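You operate a simulated robot arm through the tools that you are given. There is no shell and no other tool. Be economical: measure what you need, move in short steps, check, and stop when the job is done.

Carry out the task below with a simulated two-armed robot. There is one attempt and no reset: what you move stays moved.

## Task
Count the square tins on the top of the end table, then put as many of the bushes from the top of the end table on the front shelf of the cabinet. Stack the Lime bar from the top of the end table on top of the Peach bar. Stack the gear that says "27" from the bay 2 on top of the gear labelled "72". Stack the Melon brown jar from the small pallet on top of the Cherry brown jar. Stack the tape roll marked "29" from the top of the steel table on top of the tape roll marked "heavy". Stack the grey box labelled "sensors" from the top of the steel table on top of the grey box that says "bulbs". Take the wheels box and leave it on the middle shelf of the tall rack. The order is free. Set down upright: wheels box.

It is judged by the outcome, as a careful person would: the job done as asked, and still so three seconds after it is handed in. It fails if anything else is knocked over, pushed out of place, dropped, spilled or broken.

## Robot
Two 7-joint arms with two-finger parallel grippers on one trunk, on a base that drives. Base frame: it is fixed to the floor where the robot stands at the start and does not move with it; the origin is under the middle of the robot, x ahead of it, y to its left, z up. Units: cm, rad, N and s.
The left shoulder is at the start at [6, 18.9, 110.3], the right one opposite. With the tool pointing down near the work surface each hand reaches from about 10 to 36 cm from the robot's upright axis, wherever it stands, measured 20 degrees to its own side. Places, roughly: bar [75, 25, 75]; brown jar [-725, -900, 75]; bush [100, 0, 75]; bush (4x4x3 cm) [50, 10, 70]; front shelf of the cabinet [120, -480, 110]; gear [100, 25, 75]; grey box [-750, -1175, 75]; middle shelf of the tall rack [-970, -1330, 90]; square tin [100, 25, 75]; tape roll [-750, -1175, 75]; wheels box [-975, -1350, 25]. Payload 3.43 kg a hand.
The tool frame of a hand sits at the grasp point between the pads (the TCP): z along the fingers, y along the line on which they close. The tips reach 3 cm beyond it. The gripper opens to 9.4 cm. The fingers are 2.8 cm wide and 1 cm thick; the gripper's body (5 by 9.6 cm) begins 5.5 cm behind the TCP.
Orientation is that of the tool frame in the base frame, as [roll, pitch, yaw] about the fixed x, y, z axes, in that order (R = Rz(yaw) Ry(pitch) Rx(roll)). With the fingers straight down and closing along the base's y, the tool's x points along the base's -x, its y along +y and its z along -z.

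## Interface
- The arms move only by the tool nudge_tool. It takes "left_plan", "right_plan" or both (then of equal length, played together; a hand with none holds still); each is a list of rows, each a list of 7 numbers: the shift along the tool's x, y, z in mm, then the turn, a rotation vector about the tool's x, y, z in rad, then the gripper command, from -1 (shut) to 1 (fully open), values between in proportion. In form: [[tx, ty, tz, wx, wy, wz, hand], ...]. A call has 1 to 20 rows; each row shifts and turns the commanded pose from where the row before left it, along the tool's axes as they then stand. A row lasts 0.2 s, in which the tool goes at most 5 cm and 0.15 rad; a call with a longer step from one row to the next is refused whole, and so is a gripper value outside its range. Where a pose cannot be reached the arm comes as near as it can. A force on the tool above 40 N (or 10 N above the force at the start of the call, whichever is more), or a blocked arm, ends the call early, and 0.2 s more pass. Each finger travels about 15.3 cm/s and halts on what it meets, pressing with about 21 N; the grip force reading is that of the motor and also rises with nothing between the fingers. The clock runs only during rows and for 0.2 s after the last one: add rows that do not move to give the fingers time. The reply holds the time, the measured pose of the TCP, the force on the tool along the base axes, the opening and the grip force, in the units named above and with some noise, with the torque about the TCP (base axes, N m) and any sound that the robot's microphone picked up, and new pictures: "views" is both (left out), scene, wrist or none (wrist: the cameras of the hands that moved).
- Cameras (640 x 400 px; columns grow to the right, rows downward): "scene" is now at [1.46, 1.39, 165]; the picture's right is [0.17, -0.98, 0.00], its down [-0.78, -0.14, -0.61] and it looks along [0.60, 0.11, -0.79] (base axes); focal length 260 px, centre (320, 200). "left" rides on the left gripper at [7.6, -1.4, -10.2] in its tool frame; the picture's right is [0.18, 0.98, 0.00], its down [-0.75, 0.14, -0.64] and it looks along [-0.63, 0.12, 0.77] (tool axes); focal length 243 px, centre (320, 200). "right" rides on the right gripper at [7.6, 1.4, -10.2] in its tool frame; the picture's right is [-0.18, 0.98, 0.00], its down [-0.75, -0.14, -0.64] and it looks along [-0.63, -0.12, 0.77] (tool axes); focal length 243 px, centre (320, 200). There is no depth. A picture from a camera that has moved, and an enlarged one, comes with that camera's place and axes in the base frame and with its lens.
- raise_lower(by): slides the trunk up (or, below 0, down) by that many cm; the arms and the scene camera ride with it, the base frame stays. It gives what a move gives, with no picture.
- steer(legs): drives the robot by 1 to 6 legs, each [ahead, left, turn to the left] in cm, cm and rad, along the robot's own axes; the way and the turn of a leg run together, so that a leg with both is an arc; at most 150 cm and 3.142 rad a leg. The arms and the cameras ride along, it lands a little off, and it stops where it bumps. It gives what a move gives, and a new picture of the scene camera.
- head_to(pan, tilt): turns the head with the scene camera to pan (to the left, within 1.501 rad either way) and tilt (down, from -0.506 to 1.204), counted from straight ahead of the robot. It gives what a move gives, and a new picture of the scene camera.
- enlarge(camera, box): a new picture of the part [left, top, right, bottom] of that camera's present view, enlarged. It takes no simulated time.
- hand_in(): hands the job in; it is judged then, once.

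Work in short steps. Places have to be worked out from the pictures, the camera data and where the tool is seen: move nearer, look again, correct. Check each grasp and each placing, and mend what went wrong. You have 483 turns and 360 pictures in all, those below and enlarged ones among them. Open the grippers and draw the arms clear of the work before you hand the job in, unless the task says otherwise; then end with one line.

The tools are called after ">>>" by a JSON object that holds its "api" and its "payload". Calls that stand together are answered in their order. nudge_tool: Moves the arms, as the interface text tells. Its arguments: {"type":"object","properties":{"left_plan":{"type":"array"},"right_plan":{"type":"array"},"views":{"type":"string","enum":["both","scene","wrist","none"]}},"required":[]} The other tools are called the same way: raise_lower (by) slides the trunk up or down; steer (legs) drives the base; head_to (pan, tilt) turns the head that bears the scene camera; enlarge (camera, box) takes an enlarged picture of a part of a camera's view; hand_in () hands the job in.

At the start:

```text
time: 0.0
left_position: [36.03, 37.43, 99.24]
left_ee_rot: [-3.141, 0.0, -3.141]
left_wrist_force: [-1.0, 0.0, 0.1]
left_wrist_torque: [0.01, 0.0, -0.02]
left_gripper_width: 9.4
left_gripper_force: 0.0
right_position: [34.95, -1.4, 91.15]
right_ee_rot: [3.14, 0.0, -3.141]
right_wrist_force: [0.5, -0.3, 0.0]
right_wrist_torque: [-0.01, 0.0, 0.0]
right_gripper_width: 9.42
right_gripper_force: 0.1
trunk travel left (down, up): [-77.5, 21.5]
robot x, y, heading: [0.02, 0.03, 0.005]
head pan, tilt: [0.175, 0.911]
```

scene: 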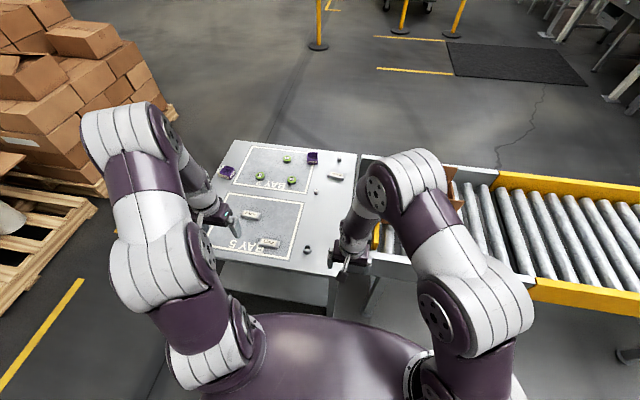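
right: 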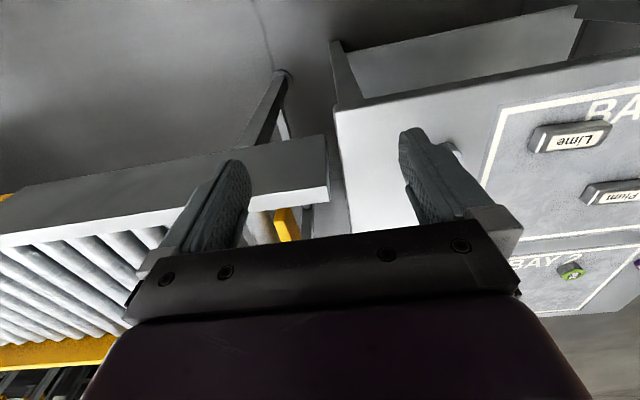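
left: 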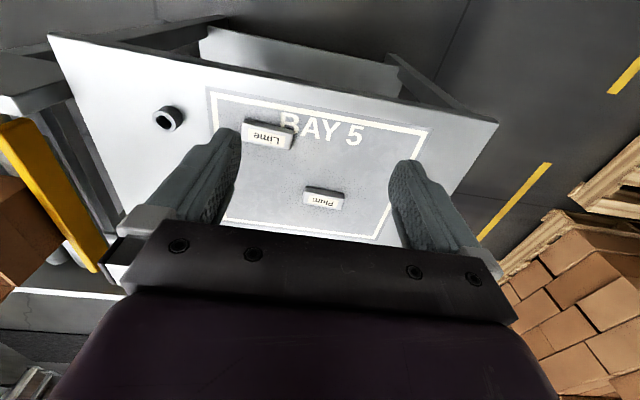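

The table ahead carries bars, gears, purple tins and dark bushes. I enlarge the scene view to identify them.

>>> {"api": "enlarge", "payload": {"camera": "scene", "box": [200, 130, 360, 230]}}

>>> {"api": "enlarge", "payload": {"camera": "scene", "box": [200, 190, 360, 290]}}

```text
4.00 times, centred on (280, 180) of scene
camera zoom: at [1.46, 1.39, 165.0], right [0.17, -0.98, 0.0], down [-0.78, -0.14, -0.61], along [0.6, 0.11, -0.79], focal length 1038 px, centre (480, 280)
```

zoom: 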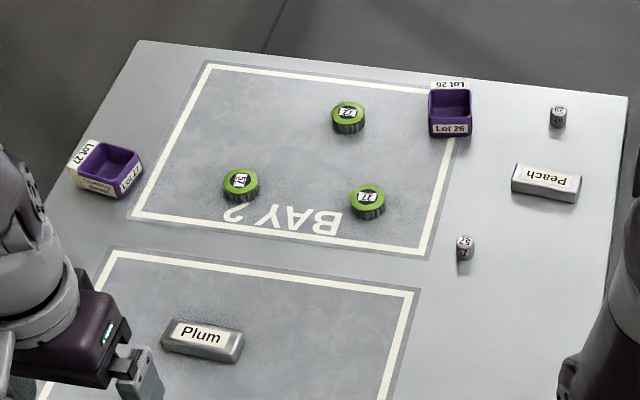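

```text
4.00 times, centred on (280, 240) of scene
camera zoom: at [1.46, 1.39, 165.0], right [0.17, -0.98, 0.0], down [-0.78, -0.14, -0.61], along [0.6, 0.11, -0.79], focal length 1038 px, centre (480, 40)
```

zoom: 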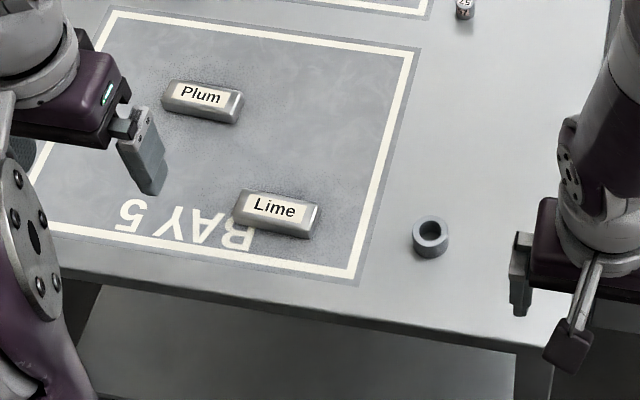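

>>> {"api": "enlarge", "payload": {"camera": "scene", "box": [250, 145, 314, 185]}}

>>> {"api": "enlarge", "payload": {"camera": "scene", "box": [300, 150, 364, 190]}}

```text
10.00 times, centred on (282, 165) of scene
camera zoom: at [1.46, 1.39, 165.0], right [0.17, -0.98, 0.0], down [-0.78, -0.14, -0.61], along [0.6, 0.11, -0.79], focal length 2596 px, centre (700, 550)
```

zoom: 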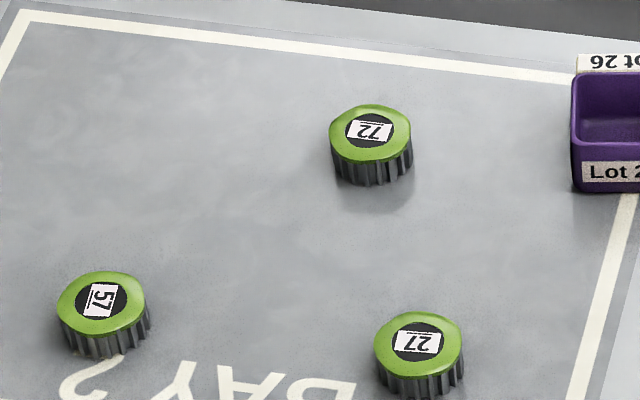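

```text
10.00 times, centred on (332, 170) of scene
camera zoom: at [1.46, 1.39, 165.0], right [0.17, -0.98, 0.0], down [-0.78, -0.14, -0.61], along [0.6, 0.11, -0.79], focal length 2596 px, centre (200, 500)
```

zoom: 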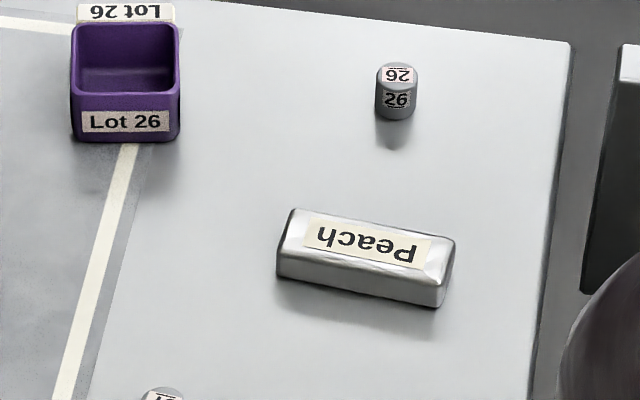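

>>> {"api": "enlarge", "payload": {"camera": "scene", "box": [280, 154, 294, 163]}}

>>> {"api": "enlarge", "payload": {"camera": "scene", "box": [285, 175, 299, 184]}}

```text
16.00 times, centred on (287, 158) of scene
camera zoom: at [1.46, 1.39, 165.0], right [0.17, -0.98, 0.0], down [-0.78, -0.14, -0.61], along [0.6, 0.11, -0.79], focal length 4153 px, centre (848, 864)
```

zoom: 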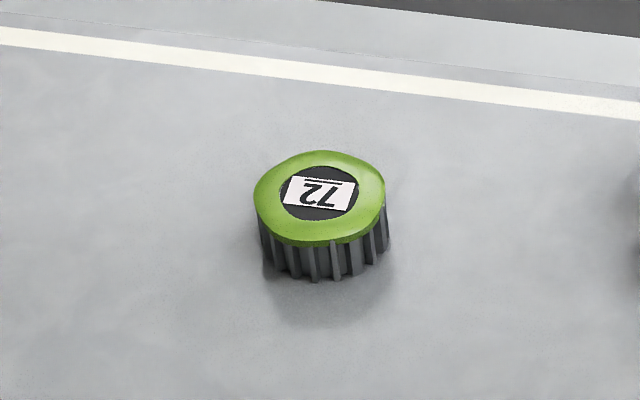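

```text
16.00 times, centred on (292, 180) of scene
camera zoom: at [1.46, 1.39, 165.0], right [0.17, -0.98, 0.0], down [-0.78, -0.14, -0.61], along [0.6, 0.11, -0.79], focal length 4153 px, centre (768, 528)
```

zoom: 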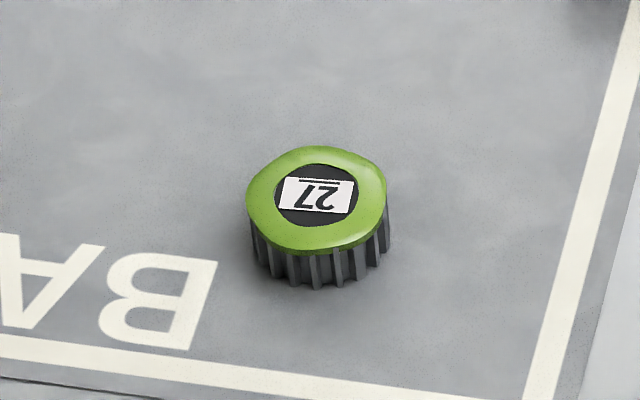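

>>> {"api": "enlarge", "payload": {"camera": "scene", "box": [332, 152, 346, 161]}}

>>> {"api": "enlarge", "payload": {"camera": "scene", "box": [301, 245, 315, 254]}}

>>> {"api": "enlarge", "payload": {"camera": "scene", "box": [310, 187, 324, 196]}}

```text
16.00 times, centred on (339, 156) of scene
camera zoom: at [1.46, 1.39, 165.0], right [0.17, -0.98, 0.0], down [-0.78, -0.14, -0.61], along [0.6, 0.11, -0.79], focal length 4153 px, centre (16, 896)
```

zoom: 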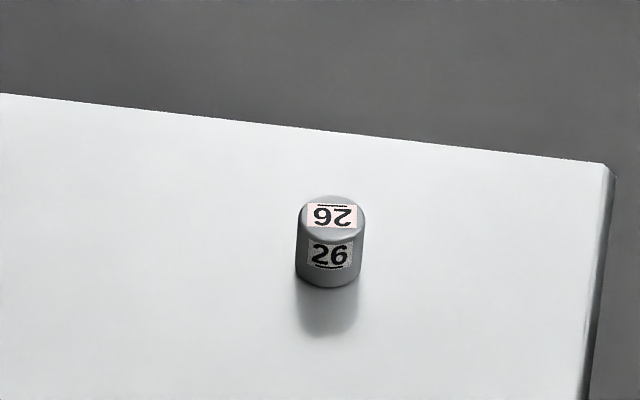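

```text
16.00 times, centred on (308, 250) of scene
camera zoom: at [1.46, 1.39, 165.0], right [0.17, -0.98, 0.0], down [-0.78, -0.14, -0.61], along [0.6, 0.11, -0.79], focal length 4153 px, centre (512, -592)
```

zoom: 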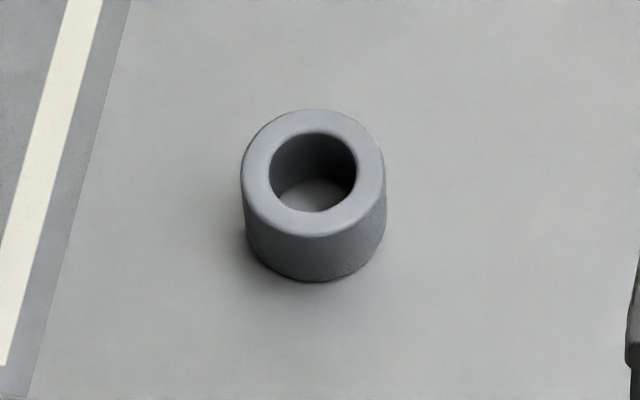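

```text
16.00 times, centred on (317, 192) of scene
camera zoom: at [1.46, 1.39, 165.0], right [0.17, -0.98, 0.0], down [-0.78, -0.14, -0.61], along [0.6, 0.11, -0.79], focal length 4153 px, centre (368, 336)
```

zoom: 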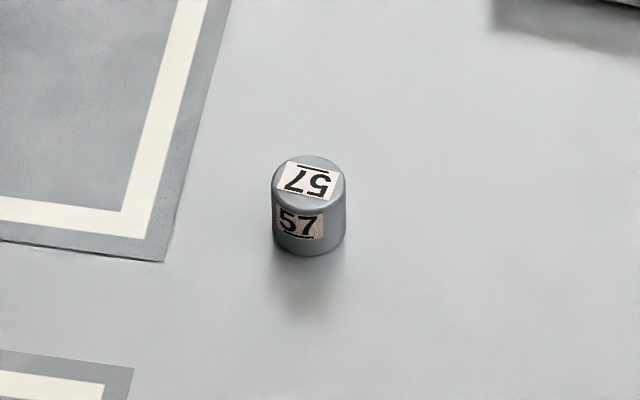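

Tins seen so far: Lot 27 and Lot 26; gears 72 (far), 27 (near). I test the left hand's reach above the Lime bar (about [48, 31, 72]) and turn the fingers to close along x.

>>> {"api": "nudge_tool", "payload": {"left_plan": [[-20, -10, 8, 0, 0, 0, 1], [-20, -10, 8, 0, 0, 0, 1], [-20, -10, 8, 0, 0, 0, 1], [-20, -10, 8, 0, 0, 0, 1], [-20, -10, 8, 0, 0, 0, 1], [-20, -10, 8, 0, 0, 0, 1], [0, 0, 0, 0, 0, 0.1428, 1], [0, 0, 0, 0, 0, 0.1428, 1], [0, 0, 0, 0, 0, 0.1428, 1], [0, 0, 0, 0, 0, 0.1428, 1], [0, 0, 0, 0, 0, 0.1428, 1], [0, 0, 0, 0, 0, 0.1428, 1], [0, 0, 0, 0, 0, 0.1428, 1], [0, 0, 0, 0, 0, 0.1428, 1], [0, 0, 0, 0, 0, 0.1428, 1], [0, 0, 0, 0, 0, 0.1428, 1], [0, 0, 0, 0, 0, 0.1428, 1], [0, 0, 0, 0, 0, 0, 1]], "views": "both"}}

```text
time: 3.8
left_position: [48.12, 31.42, 94.45]
left_ee_rot: [-3.141, -0.002, 1.571]
left_wrist_force: [1.2, -0.1, 0.6]
left_wrist_torque: [-0.03, 0.02, 0.01]
left_gripper_width: 9.4
left_gripper_force: 0.1
right_position: [34.94, -1.38, 91.18]
right_ee_rot: [-3.142, 0.001, -3.14]
right_wrist_force: [0.3, 0.3, 0.3]
right_wrist_torque: [0.01, 0.01, 0.0]
right_gripper_width: 9.4
right_gripper_force: 0.1
trunk travel left (down, up): [-77.5, 21.5]
robot x, y, heading: [0.03, -0.03, -0.001]
head pan, tilt: [0.175, 0.911]
camera scene: at [1.47, 1.39, 165.0], right [0.17, -0.98, 0.0], down [-0.78, -0.14, -0.61], along [0.6, 0.11, -0.79], focal length 260 px, centre (320, 200)
camera left: at [46.61, 38.97, 104.82], right [0.98, 0.18, 0.0], down [0.14, -0.75, 0.64], along [0.12, -0.63, -0.77], focal length 243 px, centre (320, 200)
```

scene: 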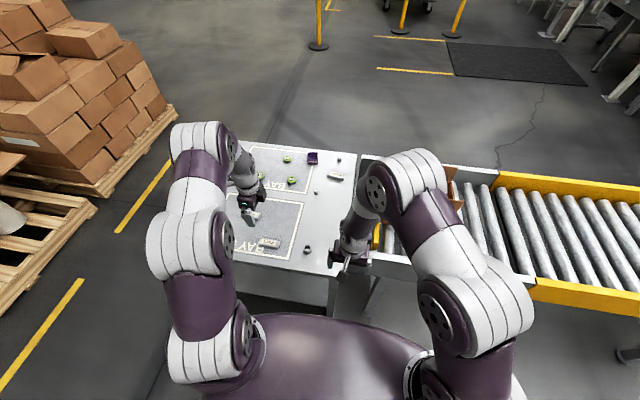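
left: 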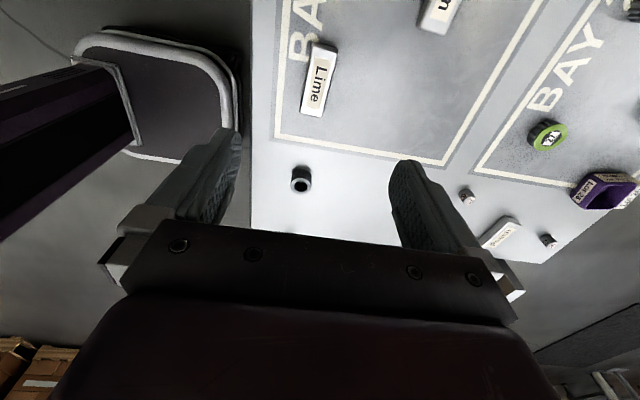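

The left camera shows the table clearly: Lime at about (48, 31), top near z=71. I descend toward it to 76 with fingers open.

>>> {"api": "nudge_tool", "payload": {"left_plan": [[0, 0, 20, 0, 0, 0, 1], [0, 0, 20, 0, 0, 0, 1], [0, 0, 20, 0, 0, 0, 1], [0, 0, 20, 0, 0, 0, 1], [0, 0, 20, 0, 0, 0, 1], [0, 0, 20, 0, 0, 0, 1], [0, 0, 20, 0, 0, 0, 1], [0, 0, 20, 0, 0, 0, 1], [0, 0, 20, 0, 0, 0, 1], [0, 0, 0, 0, 0, 0, 1]], "views": "wrist"}}

```text
time: 6.0
left_position: [48.09, 31.41, 76.43]
left_ee_rot: [3.142, 0.0, 1.571]
left_wrist_force: [0.4, 0.0, -0.5]
left_wrist_torque: [0.0, 0.04, 0.02]
left_gripper_width: 9.41
left_gripper_force: 0.1
right_position: [34.85, -1.46, 91.16]
right_ee_rot: [-3.141, -0.001, 3.141]
right_wrist_force: [0.4, 0.4, -0.2]
right_wrist_torque: [-0.04, 0.0, -0.02]
right_gripper_width: 9.39
right_gripper_force: 0.0
trunk travel left (down, up): [-77.5, 21.5]
robot x, y, heading: [0.04, -0.1, -0.004]
head pan, tilt: [0.175, 0.911]
camera left: at [46.66, 39.03, 86.84], right [0.98, 0.18, 0.0], down [0.14, -0.75, 0.64], along [0.12, -0.63, -0.77], focal length 243 px, centre (320, 200)
```

left: 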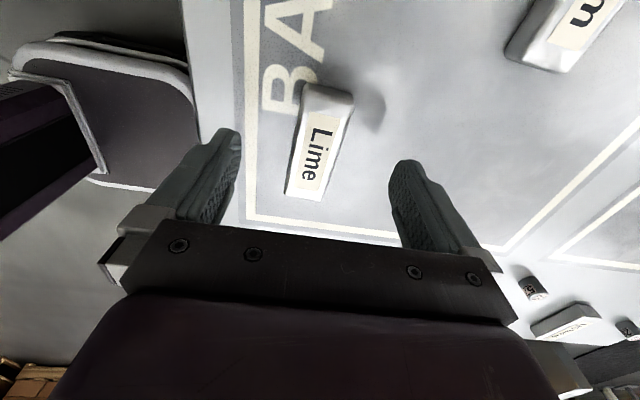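

Reach is fine; the bar lies along y centred near (47.9, 30.8). I lower 4.2 cm and close.

>>> {"api": "nudge_tool", "payload": {"left_plan": [[-6, 0, 10, 0, 0, 0, 1], [0, 0, 10, 0, 0, 0, 1], [0, 0, 10, 0, 0, 0, 1], [0, 0, 10, 0, 0, 0, 1], [0, 0, 0, 0, 0, 0, 0.3], [0, 0, 0, 0, 0, 0, -0.3], [0, 0, 0, 0, 0, 0, -1], [0, 0, 0, 0, 0, 0, -1], [0, 0, 0, 0, 0, 0, -1]], "views": "wrist"}}

```text
time: 8.0
left_position: [47.93, 30.93, 72.63]
left_ee_rot: [3.137, -0.003, 1.571]
left_wrist_force: [-8.7, 7.6, 29.1]
left_wrist_torque: [0.02, 0.89, -0.05]
left_gripper_width: 3.31
left_gripper_force: 21.1
right_position: [34.62, -1.38, 91.24]
right_ee_rot: [-3.141, 0.004, 3.141]
right_wrist_force: [-0.5, -0.1, 0.1]
right_wrist_torque: [0.02, 0.04, 0.01]
right_gripper_width: 9.4
right_gripper_force: 0.1
trunk travel left (down, up): [-77.5, 21.5]
robot x, y, heading: [0.21, -0.16, -0.002]
head pan, tilt: [0.175, 0.911]
camera left: at [46.44, 38.34, 82.96], right [0.98, 0.18, 0.0], down [0.14, -0.75, 0.64], along [0.12, -0.63, -0.77], focal length 243 px, centre (320, 200)
```

left: 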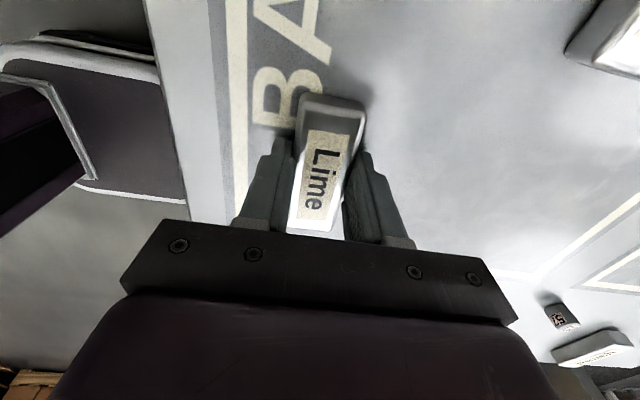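

Gripped (3.3 cm wide bar); the tips met the table at TCP z≈72.6, so table top ≈69.6. I lift 11 cm and test how far forward the hand can extend.

>>> {"api": "nudge_tool", "payload": {"left_plan": [[0, 0, -20, 0, 0, 0, -1], [0, 0, -30, 0, 0, 0, -1], [0, 0, -30, 0, 0, 0, -1], [0, 0, -30, 0, 0, 0, -1], [0, 25, 0, 0, 0, 0, -1], [0, 25, 0, 0, 0, 0, -1], [0, 25, 0, 0, 0, 0, -1], [0, 25, 0, 0, 0, 0, -1], [0, 25, 0, 0, 0, 0, -1], [0, 25, 0, 0, 0, 0, -1], [0, 25, 0, 0, 0, 0, -1], [0, 25, 0, 0, 0, 0, -1], [0, 25, 0, 0, 0, 0, -1], [0, 25, 0, 0, 0, 0, -1], [0, 25, 0, 0, 0, 0, -1], [0, 25, 0, 0, 0, 0, -1], [0, 0, 0, 0, 0, 0, -1]], "views": "both"}}

```text
time: 11.6
left_position: [60.96, 30.0, 83.84]
left_ee_rot: [3.14, 0.0, 1.571]
left_wrist_force: [-0.7, 0.2, -0.3]
left_wrist_torque: [0.0, 0.03, -0.02]
left_gripper_width: 0.01
left_gripper_force: 20.8
left hand out of reach, approached as far as the arm can: row 10, 11, 12, 13, 14, 15, 16
right_position: [34.85, -1.36, 91.16]
right_ee_rot: [-3.141, -0.001, -3.141]
right_wrist_force: [0.4, 0.2, 0.5]
right_wrist_torque: [-0.04, -0.01, 0.02]
right_gripper_width: 9.41
right_gripper_force: 0.0
trunk travel left (down, up): [-77.5, 21.5]
robot x, y, heading: [0.42, 0.04, -0.003]
head pan, tilt: [0.175, 0.911]
camera scene: at [1.48, 1.4, 165.0], right [0.17, -0.98, 0.0], down [-0.78, -0.14, -0.61], along [0.6, 0.11, -0.79], focal length 260 px, centre (320, 200)
camera left: at [59.56, 37.52, 94.15], right [0.98, 0.18, 0.0], down [0.14, -0.75, 0.64], along [0.12, -0.63, -0.77], focal length 243 px, centre (320, 200)
```

scene: 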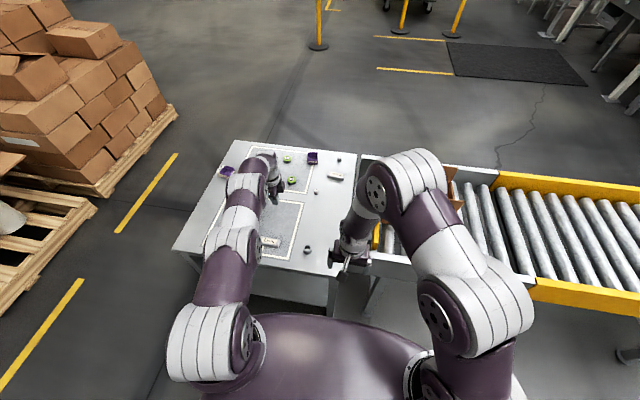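
left: 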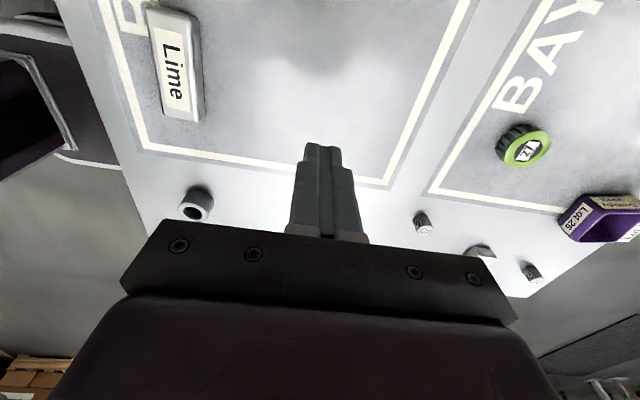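

The bar slipped out and stayed put (gripper shut to 0). I need the exact table height, so I touch the free table area near (58, 30) gently with closed fingertips.

>>> {"api": "nudge_tool", "payload": {"left_plan": [[0, -15, 0, 0, 0, 0, -1], [0, -15, 20, 0, 0, 0, -1], [0, 0, 30, 0, 0, 0, -1], [0, 0, 30, 0, 0, 0, -1], [0, 0, 20, 0, 0, 0, -1], [0, 0, 5, 0, 0, 0, -1], [0, 0, 0, 0, 0, 0, -1]], "views": "none"}}

>>> {"api": "nudge_tool", "payload": {"left_plan": [[0, 0, 3, 0, 0, 0, -1], [0, 0, 3, 0, 0, 0, -1], [0, 0, 3, 0, 0, 0, -1], [0, 0, 3, 0, 0, 0, -1], [0, 0, 3, 0, 0, 0, -1], [0, 0, 3, 0, 0, 0, -1], [0, 0, 3, 0, 0, 0, -1], [0, 0, 3, 0, 0, 0, -1], [0, 0, 3, 0, 0, 0, -1]], "views": "none"}}

```text
time: 13.2
left_position: [57.94, 29.94, 73.29]
left_ee_rot: [3.141, 0.0, 1.57]
left_wrist_force: [-0.3, 0.5, 0.1]
left_wrist_torque: [0.01, -0.02, -0.04]
left_gripper_width: 0.0
left_gripper_force: 21.1
right_position: [34.94, -1.35, 91.05]
right_ee_rot: [3.142, 0.002, 3.141]
right_wrist_force: [-0.8, -0.1, 0.2]
right_wrist_torque: [0.02, 0.02, 0.02]
right_gripper_width: 9.4
right_gripper_force: 0.0
trunk travel left (down, up): [-77.5, 21.5]
robot x, y, heading: [0.07, -0.23, -0.002]
head pan, tilt: [0.175, 0.911]
```

```text
time: 14.9
left_position: [57.64, 29.76, 72.74]
left_ee_rot: [3.126, -0.003, 1.571]
left_wrist_force: [-8.0, -3.2, 16.4]
left_wrist_torque: [-0.26, 0.33, -0.03]
left_gripper_width: 0.0
left_gripper_force: 20.6
left hand out of reach, approached as far as the arm can: row 3, 5, 8
right_position: [34.61, -1.51, 91.23]
right_ee_rot: [3.138, 0.002, -3.141]
right_wrist_force: [-0.2, 0.3, 0.1]
right_wrist_torque: [0.0, -0.01, 0.01]
right_gripper_width: 9.42
right_gripper_force: 0.0
trunk travel left (down, up): [-77.5, 21.5]
robot x, y, heading: [-0.09, -0.28, 0.001]
head pan, tilt: [0.175, 0.911]
stopped in row 8 (left hand): the force on the tool passed its limit at 42 N (the readings are from after the stop); the commanded pose is now the measured one
```

Table contact gives TCP≈72.7 at the surface. I lift and look closely at the Lime bar's shape.

>>> {"api": "nudge_tool", "payload": {"left_plan": [[0, 0, -20, 0, 0, 0, 1], [0, -20, -20, 0, 0, 0, 1], [0, -20, 0, 0, 0, 0, 1], [0, -20, 0, 0, 0, 0, 1], [0, -20, 0, 0, 0, 0, 1], [0, -17, 0, 0, 0, 0, 1], [0, 0, 0, 0, 0, 0, 1]], "views": "none"}}

>>> {"api": "enlarge", "payload": {"camera": "left", "box": [220, 60, 420, 240]}}

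```text
time: 16.6
left_position: [48.08, 29.75, 76.27]
left_ee_rot: [3.129, -0.004, 1.57]
left_wrist_force: [0.2, -0.4, -0.4]
left_wrist_torque: [0.0, -0.01, 0.0]
left_gripper_width: 9.39
left_gripper_force: 0.1
right_position: [34.87, -1.38, 91.17]
right_ee_rot: [-3.141, -0.001, -3.141]
right_wrist_force: [-0.3, -0.2, 1.3]
right_wrist_torque: [0.04, -0.01, -0.03]
right_gripper_width: 9.4
right_gripper_force: 0.0
trunk travel left (down, up): [-77.5, 21.5]
robot x, y, heading: [0.13, -0.1, 0.003]
head pan, tilt: [0.175, 0.911]
```

```text
2.22 times, centred on (320, 150) of left
camera zoom: at [46.53, 37.26, 86.57], right [0.98, 0.18, 0.01], down [0.13, -0.76, 0.64], along [0.13, -0.63, -0.77], focal length 539 px, centre (320, 311)
```

zoom: 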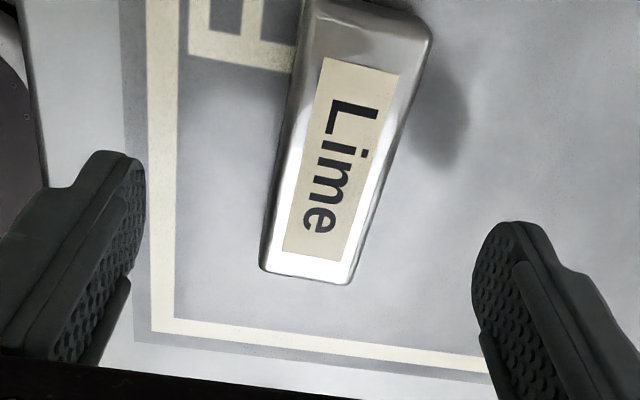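

>>> {"api": "nudge_tool", "payload": {"left_plan": [[10, 0, 0, 0.012, 0, 0, 1], [0, -1, 15, 0, 0, 0, 1], [0, 0, 10, 0, 0, 0, 1], [0, 0, 7, 0, 0, 0, 1], [0, 0, 0, 0, 0, 0, 0.3], [0, 0, 0, 0, 0, 0, -0.3], [0, 0, 0, 0, 0, 0, -1], [0, 0, 0, 0, 0, 0, -1], [0, 0, 0, 0, 0, 0, -1], [0, 0, 0, 0, 0, 0, -1]], "views": "none"}}

>>> {"api": "nudge_tool", "payload": {"left_plan": [[0, 0, -4, 0, 0, 0, -1], [0, 0, -4, 0, 0, 0, -1], [0, 0, -4, 0, 0, 0, -1], [0, 0, -4, 0, 0, 0, -1], [0, 0, 0, 0, 0, 0, -1]], "views": "wrist"}}

```text
time: 18.8
left_position: [48.0, 30.78, 73.17]
left_ee_rot: [-3.141, -0.004, 1.57]
left_wrist_force: [0.3, 1.5, -0.7]
left_wrist_torque: [-0.01, 0.03, 0.0]
left_gripper_width: 3.3
left_gripper_force: 20.7
right_position: [34.86, -1.38, 91.2]
right_ee_rot: [3.141, 0.001, -3.141]
right_wrist_force: [0.5, 0.2, 0.2]
right_wrist_torque: [-0.02, -0.01, 0.01]
right_gripper_width: 9.41
right_gripper_force: 0.0
trunk travel left (down, up): [-77.5, 21.5]
robot x, y, heading: [-0.27, 0.34, 0.003]
head pan, tilt: [0.175, 0.911]
```

```text
time: 19.9
left_position: [47.99, 30.78, 74.65]
left_ee_rot: [3.141, -0.002, 1.57]
left_wrist_force: [0.7, 0.4, -0.1]
left_wrist_torque: [-0.02, -0.02, 0.01]
left_gripper_width: 3.3
left_gripper_force: 21.4
right_position: [34.92, -1.36, 91.14]
right_ee_rot: [3.141, -0.001, -3.141]
right_wrist_force: [0.1, 0.6, -0.6]
right_wrist_torque: [-0.01, 0.0, 0.02]
right_gripper_width: 9.41
right_gripper_force: 0.1
trunk travel left (down, up): [-77.5, 21.5]
robot x, y, heading: [0.56, 0.13, 0.002]
head pan, tilt: [0.175, 0.911]
camera left: at [46.49, 38.36, 84.96], right [0.98, 0.18, 0.0], down [0.14, -0.76, 0.64], along [0.12, -0.63, -0.77], focal length 243 px, centre (320, 200)
```

left: 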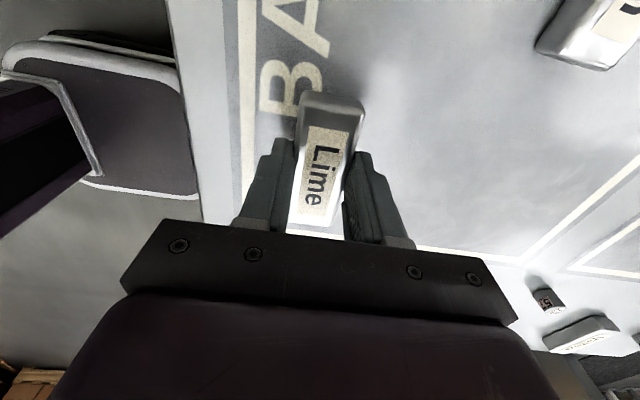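

The bar appears to follow this time. I lift slowly further.

>>> {"api": "nudge_tool", "payload": {"left_plan": [[0, 0, -10, 0, 0, 0, -1], [0, 0, -15, 0, 0, 0, -1], [0, 0, -20, 0, 0, 0, -1], [0, 0, -20, 0, 0, 0, -1], [0, 0, -20, 0, 0, 0, -1], [0, 0, -20, 0, 0, 0, -1], [0, 0, -20, 0, 0, 0, -1], [0, 0, -20, 0, 0, 0, -1], [0, 0, -15, 0, 0, 0, -1], [0, 0, 0, 0, 0, 0, -1]], "views": "wrist"}}

```text
time: 22.1
left_position: [47.91, 30.78, 90.55]
left_ee_rot: [-3.141, -0.001, 1.569]
left_wrist_force: [-0.1, 0.3, -1.0]
left_wrist_torque: [0.02, -0.01, 0.0]
left_gripper_width: 3.33
left_gripper_force: 21.2
right_position: [34.85, -1.4, 91.1]
right_ee_rot: [-3.141, 0.0, -3.139]
right_wrist_force: [0.4, -0.9, -0.2]
right_wrist_torque: [-0.01, 0.02, -0.04]
right_gripper_width: 9.4
right_gripper_force: 0.0
trunk travel left (down, up): [-77.5, 21.5]
robot x, y, heading: [0.2, 0.1, 0.001]
head pan, tilt: [0.175, 0.911]
camera left: at [46.47, 38.33, 100.98], right [0.98, 0.18, 0.0], down [0.14, -0.76, 0.64], along [0.12, -0.63, -0.77], focal length 243 px, centre (320, 200)
```

left: 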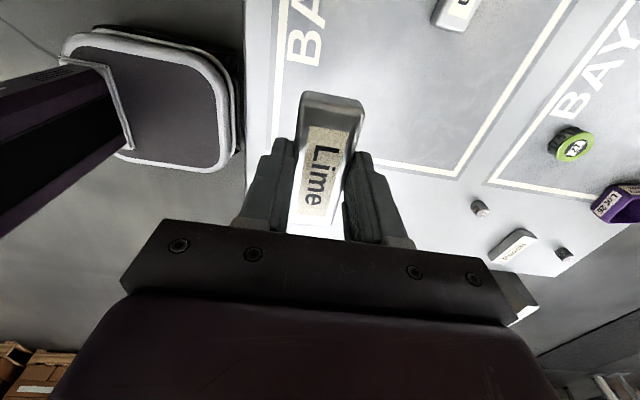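

Lime is held securely now. The base front is about 25 cm ahead of the axis, so I'll work from the far side of the table (edge x≈108); driving around by the left in free floor.

>>> {"api": "steer", "payload": {"legs": [[-8, 0, 0], [0, 108, 0], [100, 0, 0], [95, 0, 0]]}}

```text
time: 37.5
left_position: [233.37, 132.35, 90.65]
left_ee_rot: [-3.141, -0.003, 1.559]
left_wrist_force: [0.3, -1.0, 0.0]
left_wrist_torque: [0.04, 0.01, 0.0]
left_gripper_width: 3.32
left_gripper_force: 20.9
right_position: [219.94, 100.36, 91.14]
right_ee_rot: [-3.142, 0.001, 3.131]
right_wrist_force: [-0.4, -0.1, -0.3]
right_wrist_torque: [0.01, -0.01, 0.02]
right_gripper_width: 9.39
right_gripper_force: 0.1
trunk travel left (down, up): [-77.5, 21.5]
robot x, y, heading: [185.24, 102.27, -0.01]
head pan, tilt: [0.175, 0.911]
camera scene: at [186.47, 103.52, 165.0], right [0.16, -0.99, 0.0], down [-0.78, -0.13, -0.61], along [0.61, 0.1, -0.79], focal length 260 px, centre (320, 200)
```

scene: 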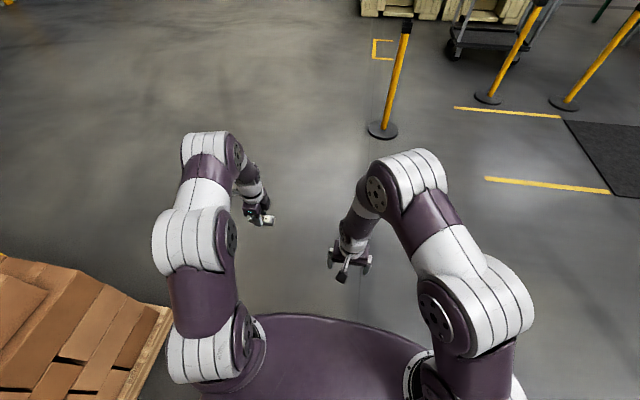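

Floor is free here. I turn around and move in front of the far edge of the table.

>>> {"api": "steer", "payload": {"legs": [[0, 0, -3.13], [0, 82, 0], [38, 0, 0]]}}

>>> {"api": "enlarge", "payload": {"camera": "scene", "box": [220, 130, 420, 290]}}

```text
time: 51.3
left_position: [94.44, -8.53, 90.59]
left_ee_rot: [3.141, -0.003, -1.598]
left_wrist_force: [0.4, 0.4, 0.8]
left_wrist_torque: [0.0, 0.0, -0.02]
left_gripper_width: 3.32
left_gripper_force: 20.3
right_position: [108.35, 23.25, 91.25]
right_ee_rot: [3.142, 0.0, -0.028]
right_wrist_force: [0.3, -1.1, -0.3]
right_wrist_torque: [-0.02, -0.02, 0.01]
right_gripper_width: 9.39
right_gripper_force: 0.1
trunk travel left (down, up): [-77.5, 21.5]
robot x, y, heading: [143.37, 20.6, 3.113]
head pan, tilt: [0.175, 0.911]
camera scene: at [141.85, 19.72, 165.0], right [-0.15, 0.99, 0.0], down [0.78, 0.12, -0.61], along [-0.61, -0.09, -0.79], focal length 260 px, centre (320, 200)
```

scene: 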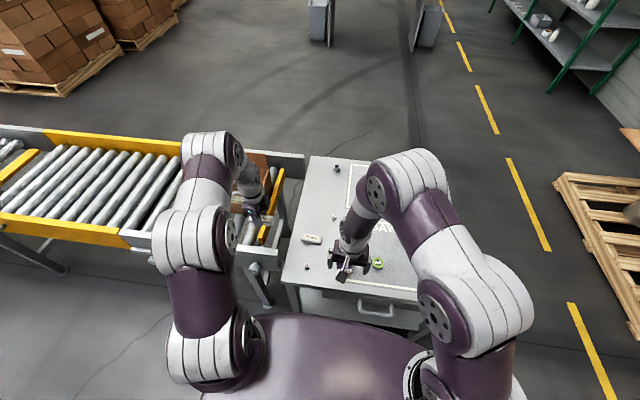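

```text
2.50 times, centred on (320, 210) of scene
camera zoom: at [141.85, 19.72, 165.0], right [-0.15, 0.99, 0.0], down [0.78, 0.12, -0.61], along [-0.61, -0.09, -0.79], focal length 649 px, centre (320, 175)
```

zoom: 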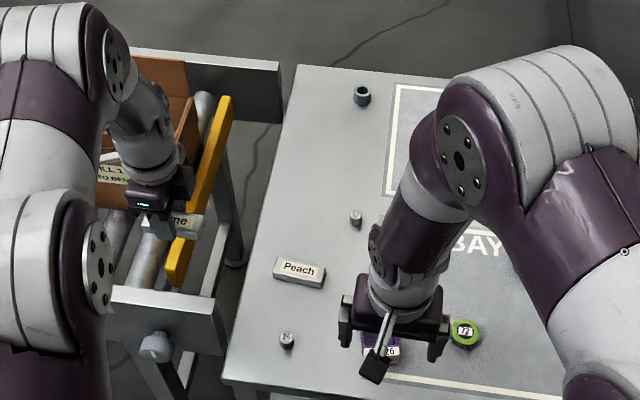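

Peach is at about (90.0, 8.5), turned about -4° from the y axis. I move Lime above it at z≈84 and shift the right hand out of the way.

>>> {"api": "nudge_tool", "payload": {"left_plan": [[-20, 6, 0, 0, 0, 0, -1], [-20, 6, 0, 0, 0, 0, -1], [-20, 6, 0, 0, 0, 0, -1], [-20, 6, 0, 0, 0, 0, -1], [-20, 6, 0, 0, 0, 0, -1], [-20, 6, 0, 0, 0, 0, -1], [-20, 6, 0, 0, 0, 0, -1], [-20, 6, 15, 0, 0, 0.035, -1], [-9, 0, 15, 0, 0, 0, -1], [0, 0, 20, 0, 0, 0, -1], [0, 0, 15, 0, 0, 0, -1], [0, 0, 0, 0, 0, 0, -1]], "right_plan": [[0, -20, 0, 0, 0, 0, 1], [0, -20, 0, 0, 0, 0, 1], [0, -20, 0, 0, 0, 0, 1], [0, -20, 0, 0, 0, 0, 1], [0, -20, 0, 0, 0, 0, 1], [0, -20, 0, 0, 0, 0, 1], [0, -20, 0, 0, 0, 0, 1], [0, -10, 0, 0, 0, 0, 1], [0, 0, 0, 0, 0, 0, 1], [0, 0, 0, 0, 0, 0, 1], [0, 0, 0, 0, 0, 0, 1], [0, 0, 0, 0, 0, 0, 1]], "views": "both"}}

```text
time: 53.9
left_position: [90.13, 8.59, 83.91]
left_ee_rot: [3.141, -0.004, -1.635]
left_wrist_force: [0.1, 1.1, -0.6]
left_wrist_torque: [0.01, -0.02, 0.03]
left_gripper_width: 3.31
left_gripper_force: 21.1
right_position: [108.77, 38.27, 91.2]
right_ee_rot: [-3.141, 0.0, -0.028]
right_wrist_force: [-0.1, -0.8, 0.0]
right_wrist_torque: [-0.02, 0.03, 0.0]
right_gripper_width: 9.4
right_gripper_force: 0.0
trunk travel left (down, up): [-77.5, 21.5]
robot x, y, heading: [143.29, 20.87, 3.111]
head pan, tilt: [0.175, 0.911]
camera scene: at [141.87, 19.73, 165.0], right [-0.15, 0.99, 0.0], down [0.78, 0.11, -0.61], along [-0.61, -0.09, -0.79], focal length 260 px, centre (320, 200)
camera right: at [116.3, 36.48, 101.42], right [-0.21, -0.98, 0.0], down [-0.75, 0.16, 0.64], along [-0.63, 0.14, -0.77], focal length 243 px, centre (320, 200)
camera left: at [91.13, 0.81, 94.37], right [-0.99, -0.12, 0.0], down [-0.09, 0.76, 0.64], along [-0.08, 0.64, -0.77], focal length 243 px, centre (320, 200)
```

scene: 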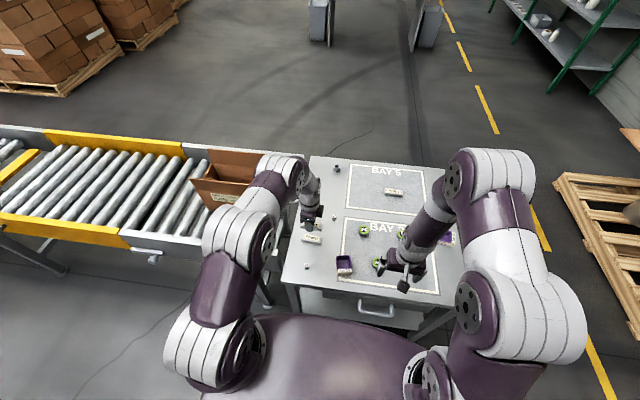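
right: 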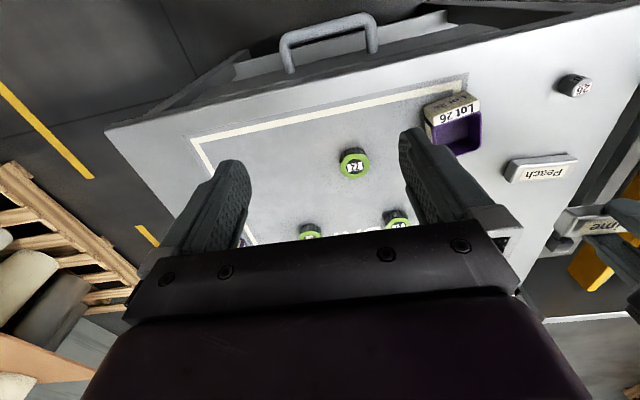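
left: 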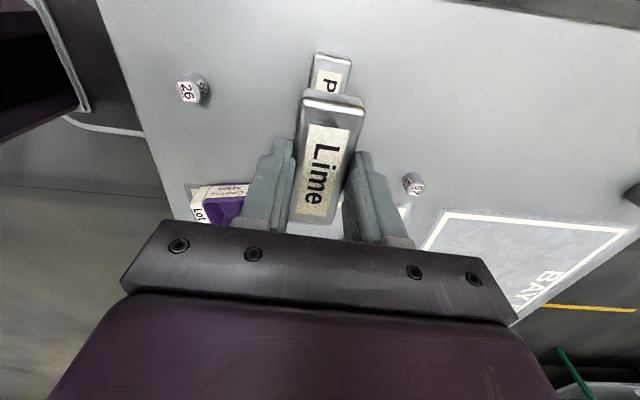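

Lime is nearly aligned over Peach (needs x -0.4). I lower to just above the expected contact.

>>> {"api": "nudge_tool", "payload": {"left_plan": [[0, 4, 20, 0, 0, 0, -1], [0, 0, 20, 0, 0, 0, -1], [0, 0, 15, 0, 0, 0, -1], [0, 0, 10, 0, 0, 0, -1], [0, 0, 8, 0, 0, 0, -1], [0, 0, 0, 0, 0, 0, -1]], "views": "wrist"}}

>>> {"api": "nudge_tool", "payload": {"left_plan": [[0, 0, 2, 0, 0, 0, -1], [0, 0, 2, 0, 0, 0, -1], [0, 0, 2, 0, 0, 0, -1], [0, 0, 0, 0, 0, 0, -1]], "views": "none"}}

```text
time: 55.3
left_position: [89.7, 8.37, 76.66]
left_ee_rot: [-3.14, -0.005, -1.633]
left_wrist_force: [0.1, -0.2, -0.5]
left_wrist_torque: [0.0, 0.03, 0.02]
left_gripper_width: 3.31
left_gripper_force: 21.0
right_position: [108.8, 38.21, 91.21]
right_ee_rot: [-3.14, 0.001, -0.028]
right_wrist_force: [-0.5, 0.4, 0.1]
right_wrist_torque: [-0.01, 0.01, -0.01]
right_gripper_width: 9.39
right_gripper_force: 0.1
trunk travel left (down, up): [-77.5, 21.5]
robot x, y, heading: [142.77, 20.87, 3.114]
head pan, tilt: [0.175, 0.911]
camera left: at [90.63, 0.72, 87.08], right [-0.99, -0.12, 0.0], down [-0.09, 0.76, 0.64], along [-0.08, 0.64, -0.77], focal length 243 px, centre (320, 200)
```

left: 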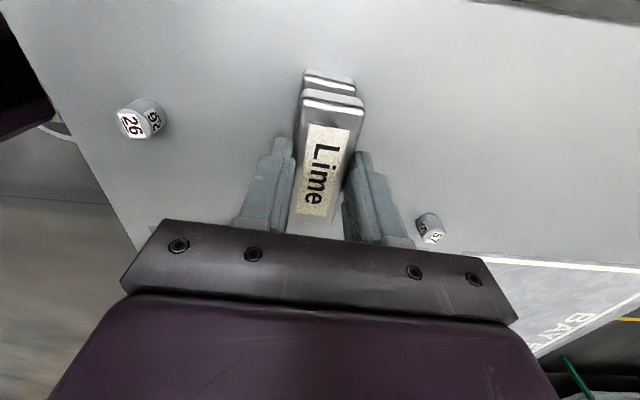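

```text
time: 56.3
left_position: [89.74, 8.48, 76.19]
left_ee_rot: [-3.142, -0.003, -1.633]
left_wrist_force: [1.1, 0.4, -0.5]
left_wrist_torque: [0.0, -0.02, -0.02]
left_gripper_width: 3.31
left_gripper_force: 21.1
right_position: [108.77, 38.2, 91.23]
right_ee_rot: [3.141, 0.001, -0.029]
right_wrist_force: [-0.2, 0.2, 0.5]
right_wrist_torque: [-0.01, 0.01, 0.01]
right_gripper_width: 9.4
right_gripper_force: 0.1
trunk travel left (down, up): [-77.5, 21.5]
robot x, y, heading: [142.94, 20.74, 3.11]
head pan, tilt: [0.175, 0.911]
```

>>> {"api": "nudge_tool", "payload": {"left_plan": [[0, 0, 2, 0, 0, 0, -1], [0, 0, 2, 0, 0, 0, -1], [0, 0, 2, 0, 0, 0, -1], [0, 0, 0, 0, 0, 0, -1]], "views": "none"}}

>>> {"api": "nudge_tool", "payload": {"left_plan": [[0, 0, 2, 0, 0, 0, -1], [0, 0, 2, 0, 0, 0, -1], [0, 0, 0, 0, 0, 0, -1]], "views": "wrist"}}

```text
time: 57.3
left_position: [89.8, 8.57, 75.54]
left_ee_rot: [3.141, -0.003, -1.633]
left_wrist_force: [-0.1, 0.0, 0.5]
left_wrist_torque: [-0.01, -0.01, -0.01]
left_gripper_width: 3.32
left_gripper_force: 21.0
right_position: [108.84, 38.19, 91.28]
right_ee_rot: [3.141, 0.0, -0.028]
right_wrist_force: [-0.7, 0.1, 0.3]
right_wrist_torque: [-0.01, 0.0, 0.01]
right_gripper_width: 9.4
right_gripper_force: 0.0
trunk travel left (down, up): [-77.5, 21.5]
robot x, y, heading: [143.18, 21.02, 3.116]
head pan, tilt: [0.175, 0.911]
```

```text
time: 58.1
left_position: [89.71, 8.36, 75.19]
left_ee_rot: [3.141, -0.005, -1.632]
left_wrist_force: [-0.2, -0.4, 0.2]
left_wrist_torque: [0.01, 0.0, -0.01]
left_gripper_width: 3.32
left_gripper_force: 20.5
right_position: [108.75, 38.1, 91.31]
right_ee_rot: [-3.141, -0.001, -0.029]
right_wrist_force: [0.0, -0.4, -0.7]
right_wrist_torque: [0.04, 0.01, -0.01]
right_gripper_width: 9.39
right_gripper_force: 0.1
trunk travel left (down, up): [-77.5, 21.5]
robot x, y, heading: [143.24, 20.74, 3.116]
head pan, tilt: [0.175, 0.911]
camera left: at [90.68, 0.66, 85.51], right [-0.99, -0.12, 0.0], down [-0.09, 0.76, 0.64], along [-0.08, 0.64, -0.77], focal length 243 px, centre (320, 200)
```

left: 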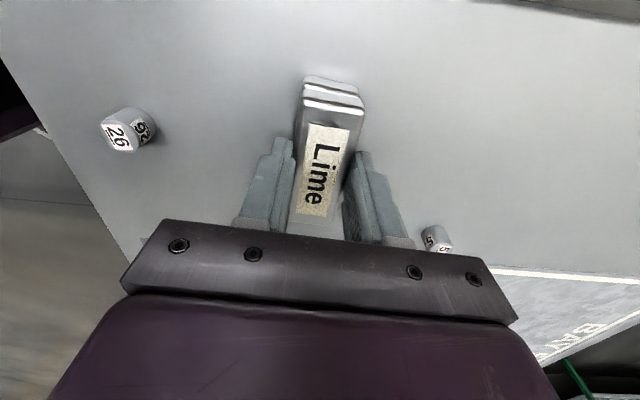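

>>> {"api": "nudge_tool", "payload": {"left_plan": [[0, 0, 2, 0, 0, 0, -1], [0, 0, 2, 0, 0, 0, -1], [0, 0, 0, 0, 0, 0, -1]], "views": "none"}}

>>> {"api": "enlarge", "payload": {"camera": "left", "box": [260, 50, 420, 150]}}

```text
time: 58.9
left_position: [89.75, 8.44, 74.75]
left_ee_rot: [3.137, -0.003, -1.634]
left_wrist_force: [-1.1, -1.4, 15.5]
left_wrist_torque: [-0.05, 0.02, 0.0]
left_gripper_width: 3.33
left_gripper_force: 20.9
right_position: [108.8, 38.18, 91.22]
right_ee_rot: [3.141, 0.002, -0.027]
right_wrist_force: [-0.2, 0.7, 0.7]
right_wrist_torque: [0.01, -0.02, -0.01]
right_gripper_width: 9.41
right_gripper_force: 0.1
trunk travel left (down, up): [-77.5, 21.5]
robot x, y, heading: [143.14, 21.17, 3.114]
head pan, tilt: [0.175, 0.911]
```

```text
4.00 times, centred on (340, 100) of left
camera zoom: at [90.7, 0.69, 85.22], right [-0.99, -0.12, 0.0], down [-0.09, 0.76, 0.64], along [-0.08, 0.64, -0.77], focal length 970 px, centre (240, 600)
```

zoom: 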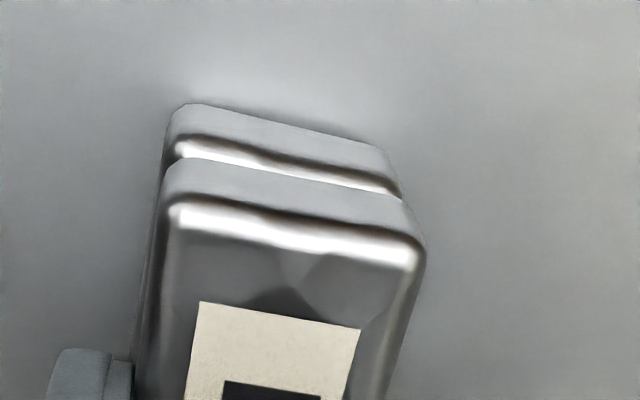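

Contact at 15 N with Lime well aligned on Peach. I open the fingers slowly and lift straight up.

>>> {"api": "nudge_tool", "payload": {"left_plan": [[0, 0, 0, 0, 0, 0, -0.2], [0, 0, 0, 0, 0, 0, 0.1], [0, 0, 0, 0, 0, 0, 0.1], [0, 0, -5, 0, 0, 0, 0.1], [0, 0, -15, 0, 0, 0, 0.2], [0, 0, -20, 0, 0, 0, 0.5], [0, 0, -20, 0, 0, 0, 1], [0, 0, -20, 0, 0, 0, 1], [0, 0, -20, 0, 0, 0, 1], [0, 0, 0, 0, 0, 0, 1]], "views": "wrist"}}

```text
time: 61.1
left_position: [89.91, 8.45, 84.73]
left_ee_rot: [-3.141, -0.004, -1.634]
left_wrist_force: [0.4, -0.3, 0.1]
left_wrist_torque: [-0.02, 0.03, 0.01]
left_gripper_width: 9.39
left_gripper_force: 0.1
right_position: [108.72, 38.19, 91.28]
right_ee_rot: [3.14, -0.001, -0.028]
right_wrist_force: [0.4, -0.7, -0.1]
right_wrist_torque: [0.05, 0.01, 0.01]
right_gripper_width: 9.39
right_gripper_force: 0.0
trunk travel left (down, up): [-77.5, 21.5]
robot x, y, heading: [143.3, 21.07, 3.119]
head pan, tilt: [0.175, 0.911]
camera left: at [90.75, 0.82, 95.19], right [-0.99, -0.12, 0.0], down [-0.09, 0.76, 0.64], along [-0.08, 0.64, -0.77], focal length 243 px, centre (320, 200)
```

left: 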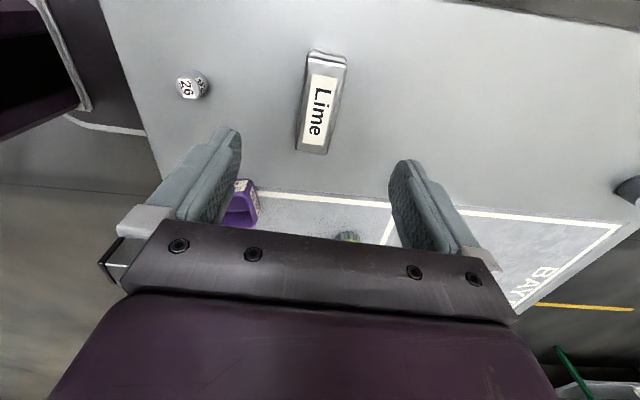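

Lime rests on Peach. Next the gears with the right hand: "27" at ≈(85, 30), "72" at ≈(97.9, 36). I raise the left hand back, creep 4 cm nearer, and bring the right hand over gear 27.

>>> {"api": "steer", "payload": {"legs": [[4, 0, 0]]}}

>>> {"api": "nudge_tool", "payload": {"left_plan": [[20, -20, -20, 0, 0, 0, 1], [20, -20, 0, 0, 0, 0, 1], [20, -20, 0, 0, 0, 0, 1], [0, -20, 0, 0, 0, 0, 1], [0, 0, 0, 0, 0, 0, 1], [0, 0, 0, 0, 0, 0, 1], [0, 0, 0, 0, 0, 0, 1], [0, 0, 0, 0, 0, 0, 1]], "right_plan": [[-30, 12, 0, 0, 0, 0, 1], [-30, 12, 0, 0, 0, 0, 1], [-30, 12, 0, 0, 0, 0, 1], [-30, 12, 0, 0, 0, 0, 1], [-30, 12, 0, 0, 0, 0, 1], [-30, 12, 10, 0, 0, 0, 1], [-20, 5, 10, 0, 0, 0, 1], [0, 0, 0, 0, 0, 0, 1]], "views": "both"}}

```text
time: 62.0
left_position: [85.97, 8.58, 84.92]
left_ee_rot: [3.14, -0.002, -1.634]
left_wrist_force: [-0.2, -0.1, -0.3]
left_wrist_torque: [0.04, 0.0, -0.03]
left_gripper_width: 9.39
left_gripper_force: 0.0
right_position: [104.98, 38.2, 91.37]
right_ee_rot: [3.141, 0.001, -0.027]
right_wrist_force: [-0.2, 0.5, -0.1]
right_wrist_torque: [0.02, 0.04, 0.0]
right_gripper_width: 9.39
right_gripper_force: 0.1
trunk travel left (down, up): [-77.5, 21.5]
robot x, y, heading: [138.92, 21.02, 3.112]
head pan, tilt: [0.175, 0.911]
camera scene: at [138.2, 19.83, 165.01], right [-0.15, 0.99, 0.0], down [0.78, 0.11, -0.61], along [-0.61, -0.09, -0.79], focal length 260 px, centre (320, 200)
```

scene: 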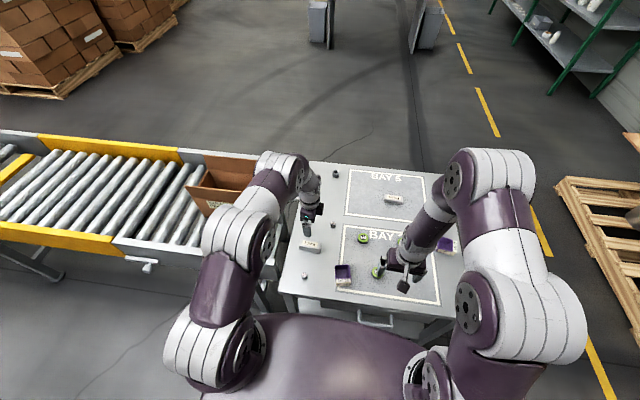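

```text
time: 63.8
left_position: [93.68, 2.12, 86.63]
left_ee_rot: [-3.141, -0.004, -1.633]
left_wrist_force: [-1.4, -0.4, -0.2]
left_wrist_torque: [0.0, 0.04, -0.03]
left_gripper_width: 9.42
left_gripper_force: 0.1
right_position: [84.5, 30.93, 89.23]
right_ee_rot: [3.141, -0.001, -0.028]
right_wrist_force: [0.3, 0.4, 0.6]
right_wrist_torque: [0.01, 0.0, -0.01]
right_gripper_width: 9.42
right_gripper_force: 0.2
trunk travel left (down, up): [-77.5, 21.5]
robot x, y, heading: [139.64, 20.9, 3.117]
head pan, tilt: [0.175, 0.911]
camera scene: at [137.93, 19.82, 165.0], right [-0.15, 0.99, 0.0], down [0.78, 0.11, -0.61], along [-0.61, -0.09, -0.79], focal length 260 px, centre (320, 200)
camera right: at [92.05, 29.27, 99.37], right [-0.21, -0.98, 0.0], down [-0.75, 0.16, 0.64], along [-0.63, 0.14, -0.77], focal length 243 px, centre (320, 200)
camera left: at [94.53, -5.54, 97.14], right [-0.99, -0.12, 0.0], down [-0.09, 0.76, 0.64], along [-0.08, 0.64, -0.77], focal length 243 px, centre (320, 200)
```

scene: 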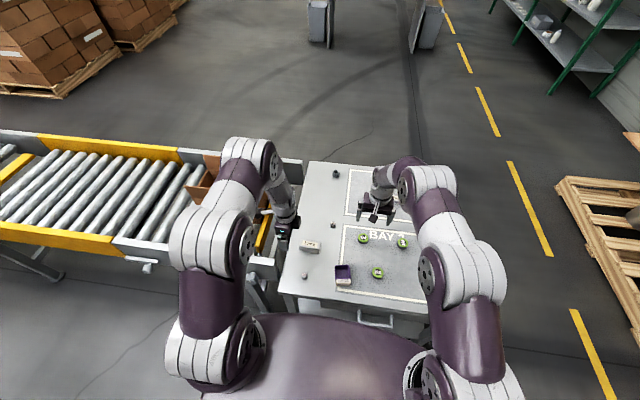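
right: 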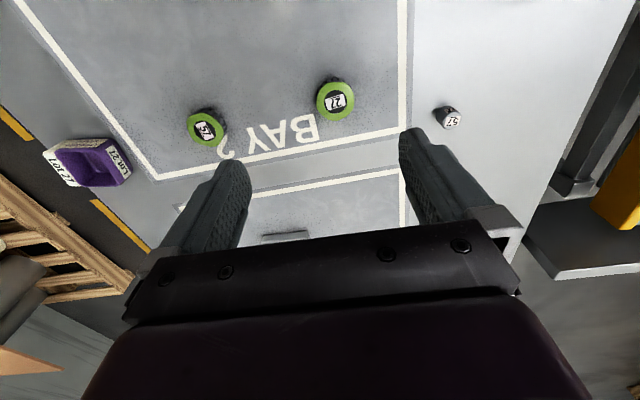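
left: 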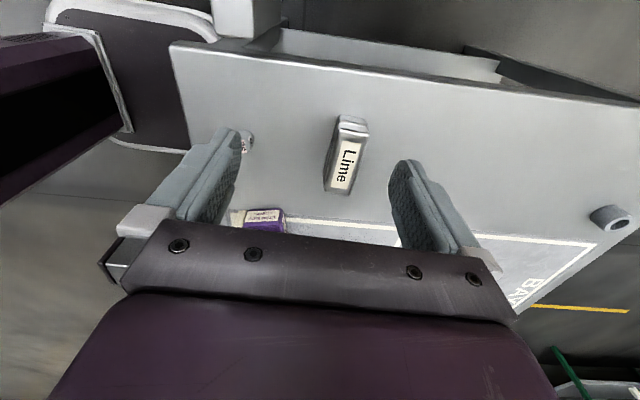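

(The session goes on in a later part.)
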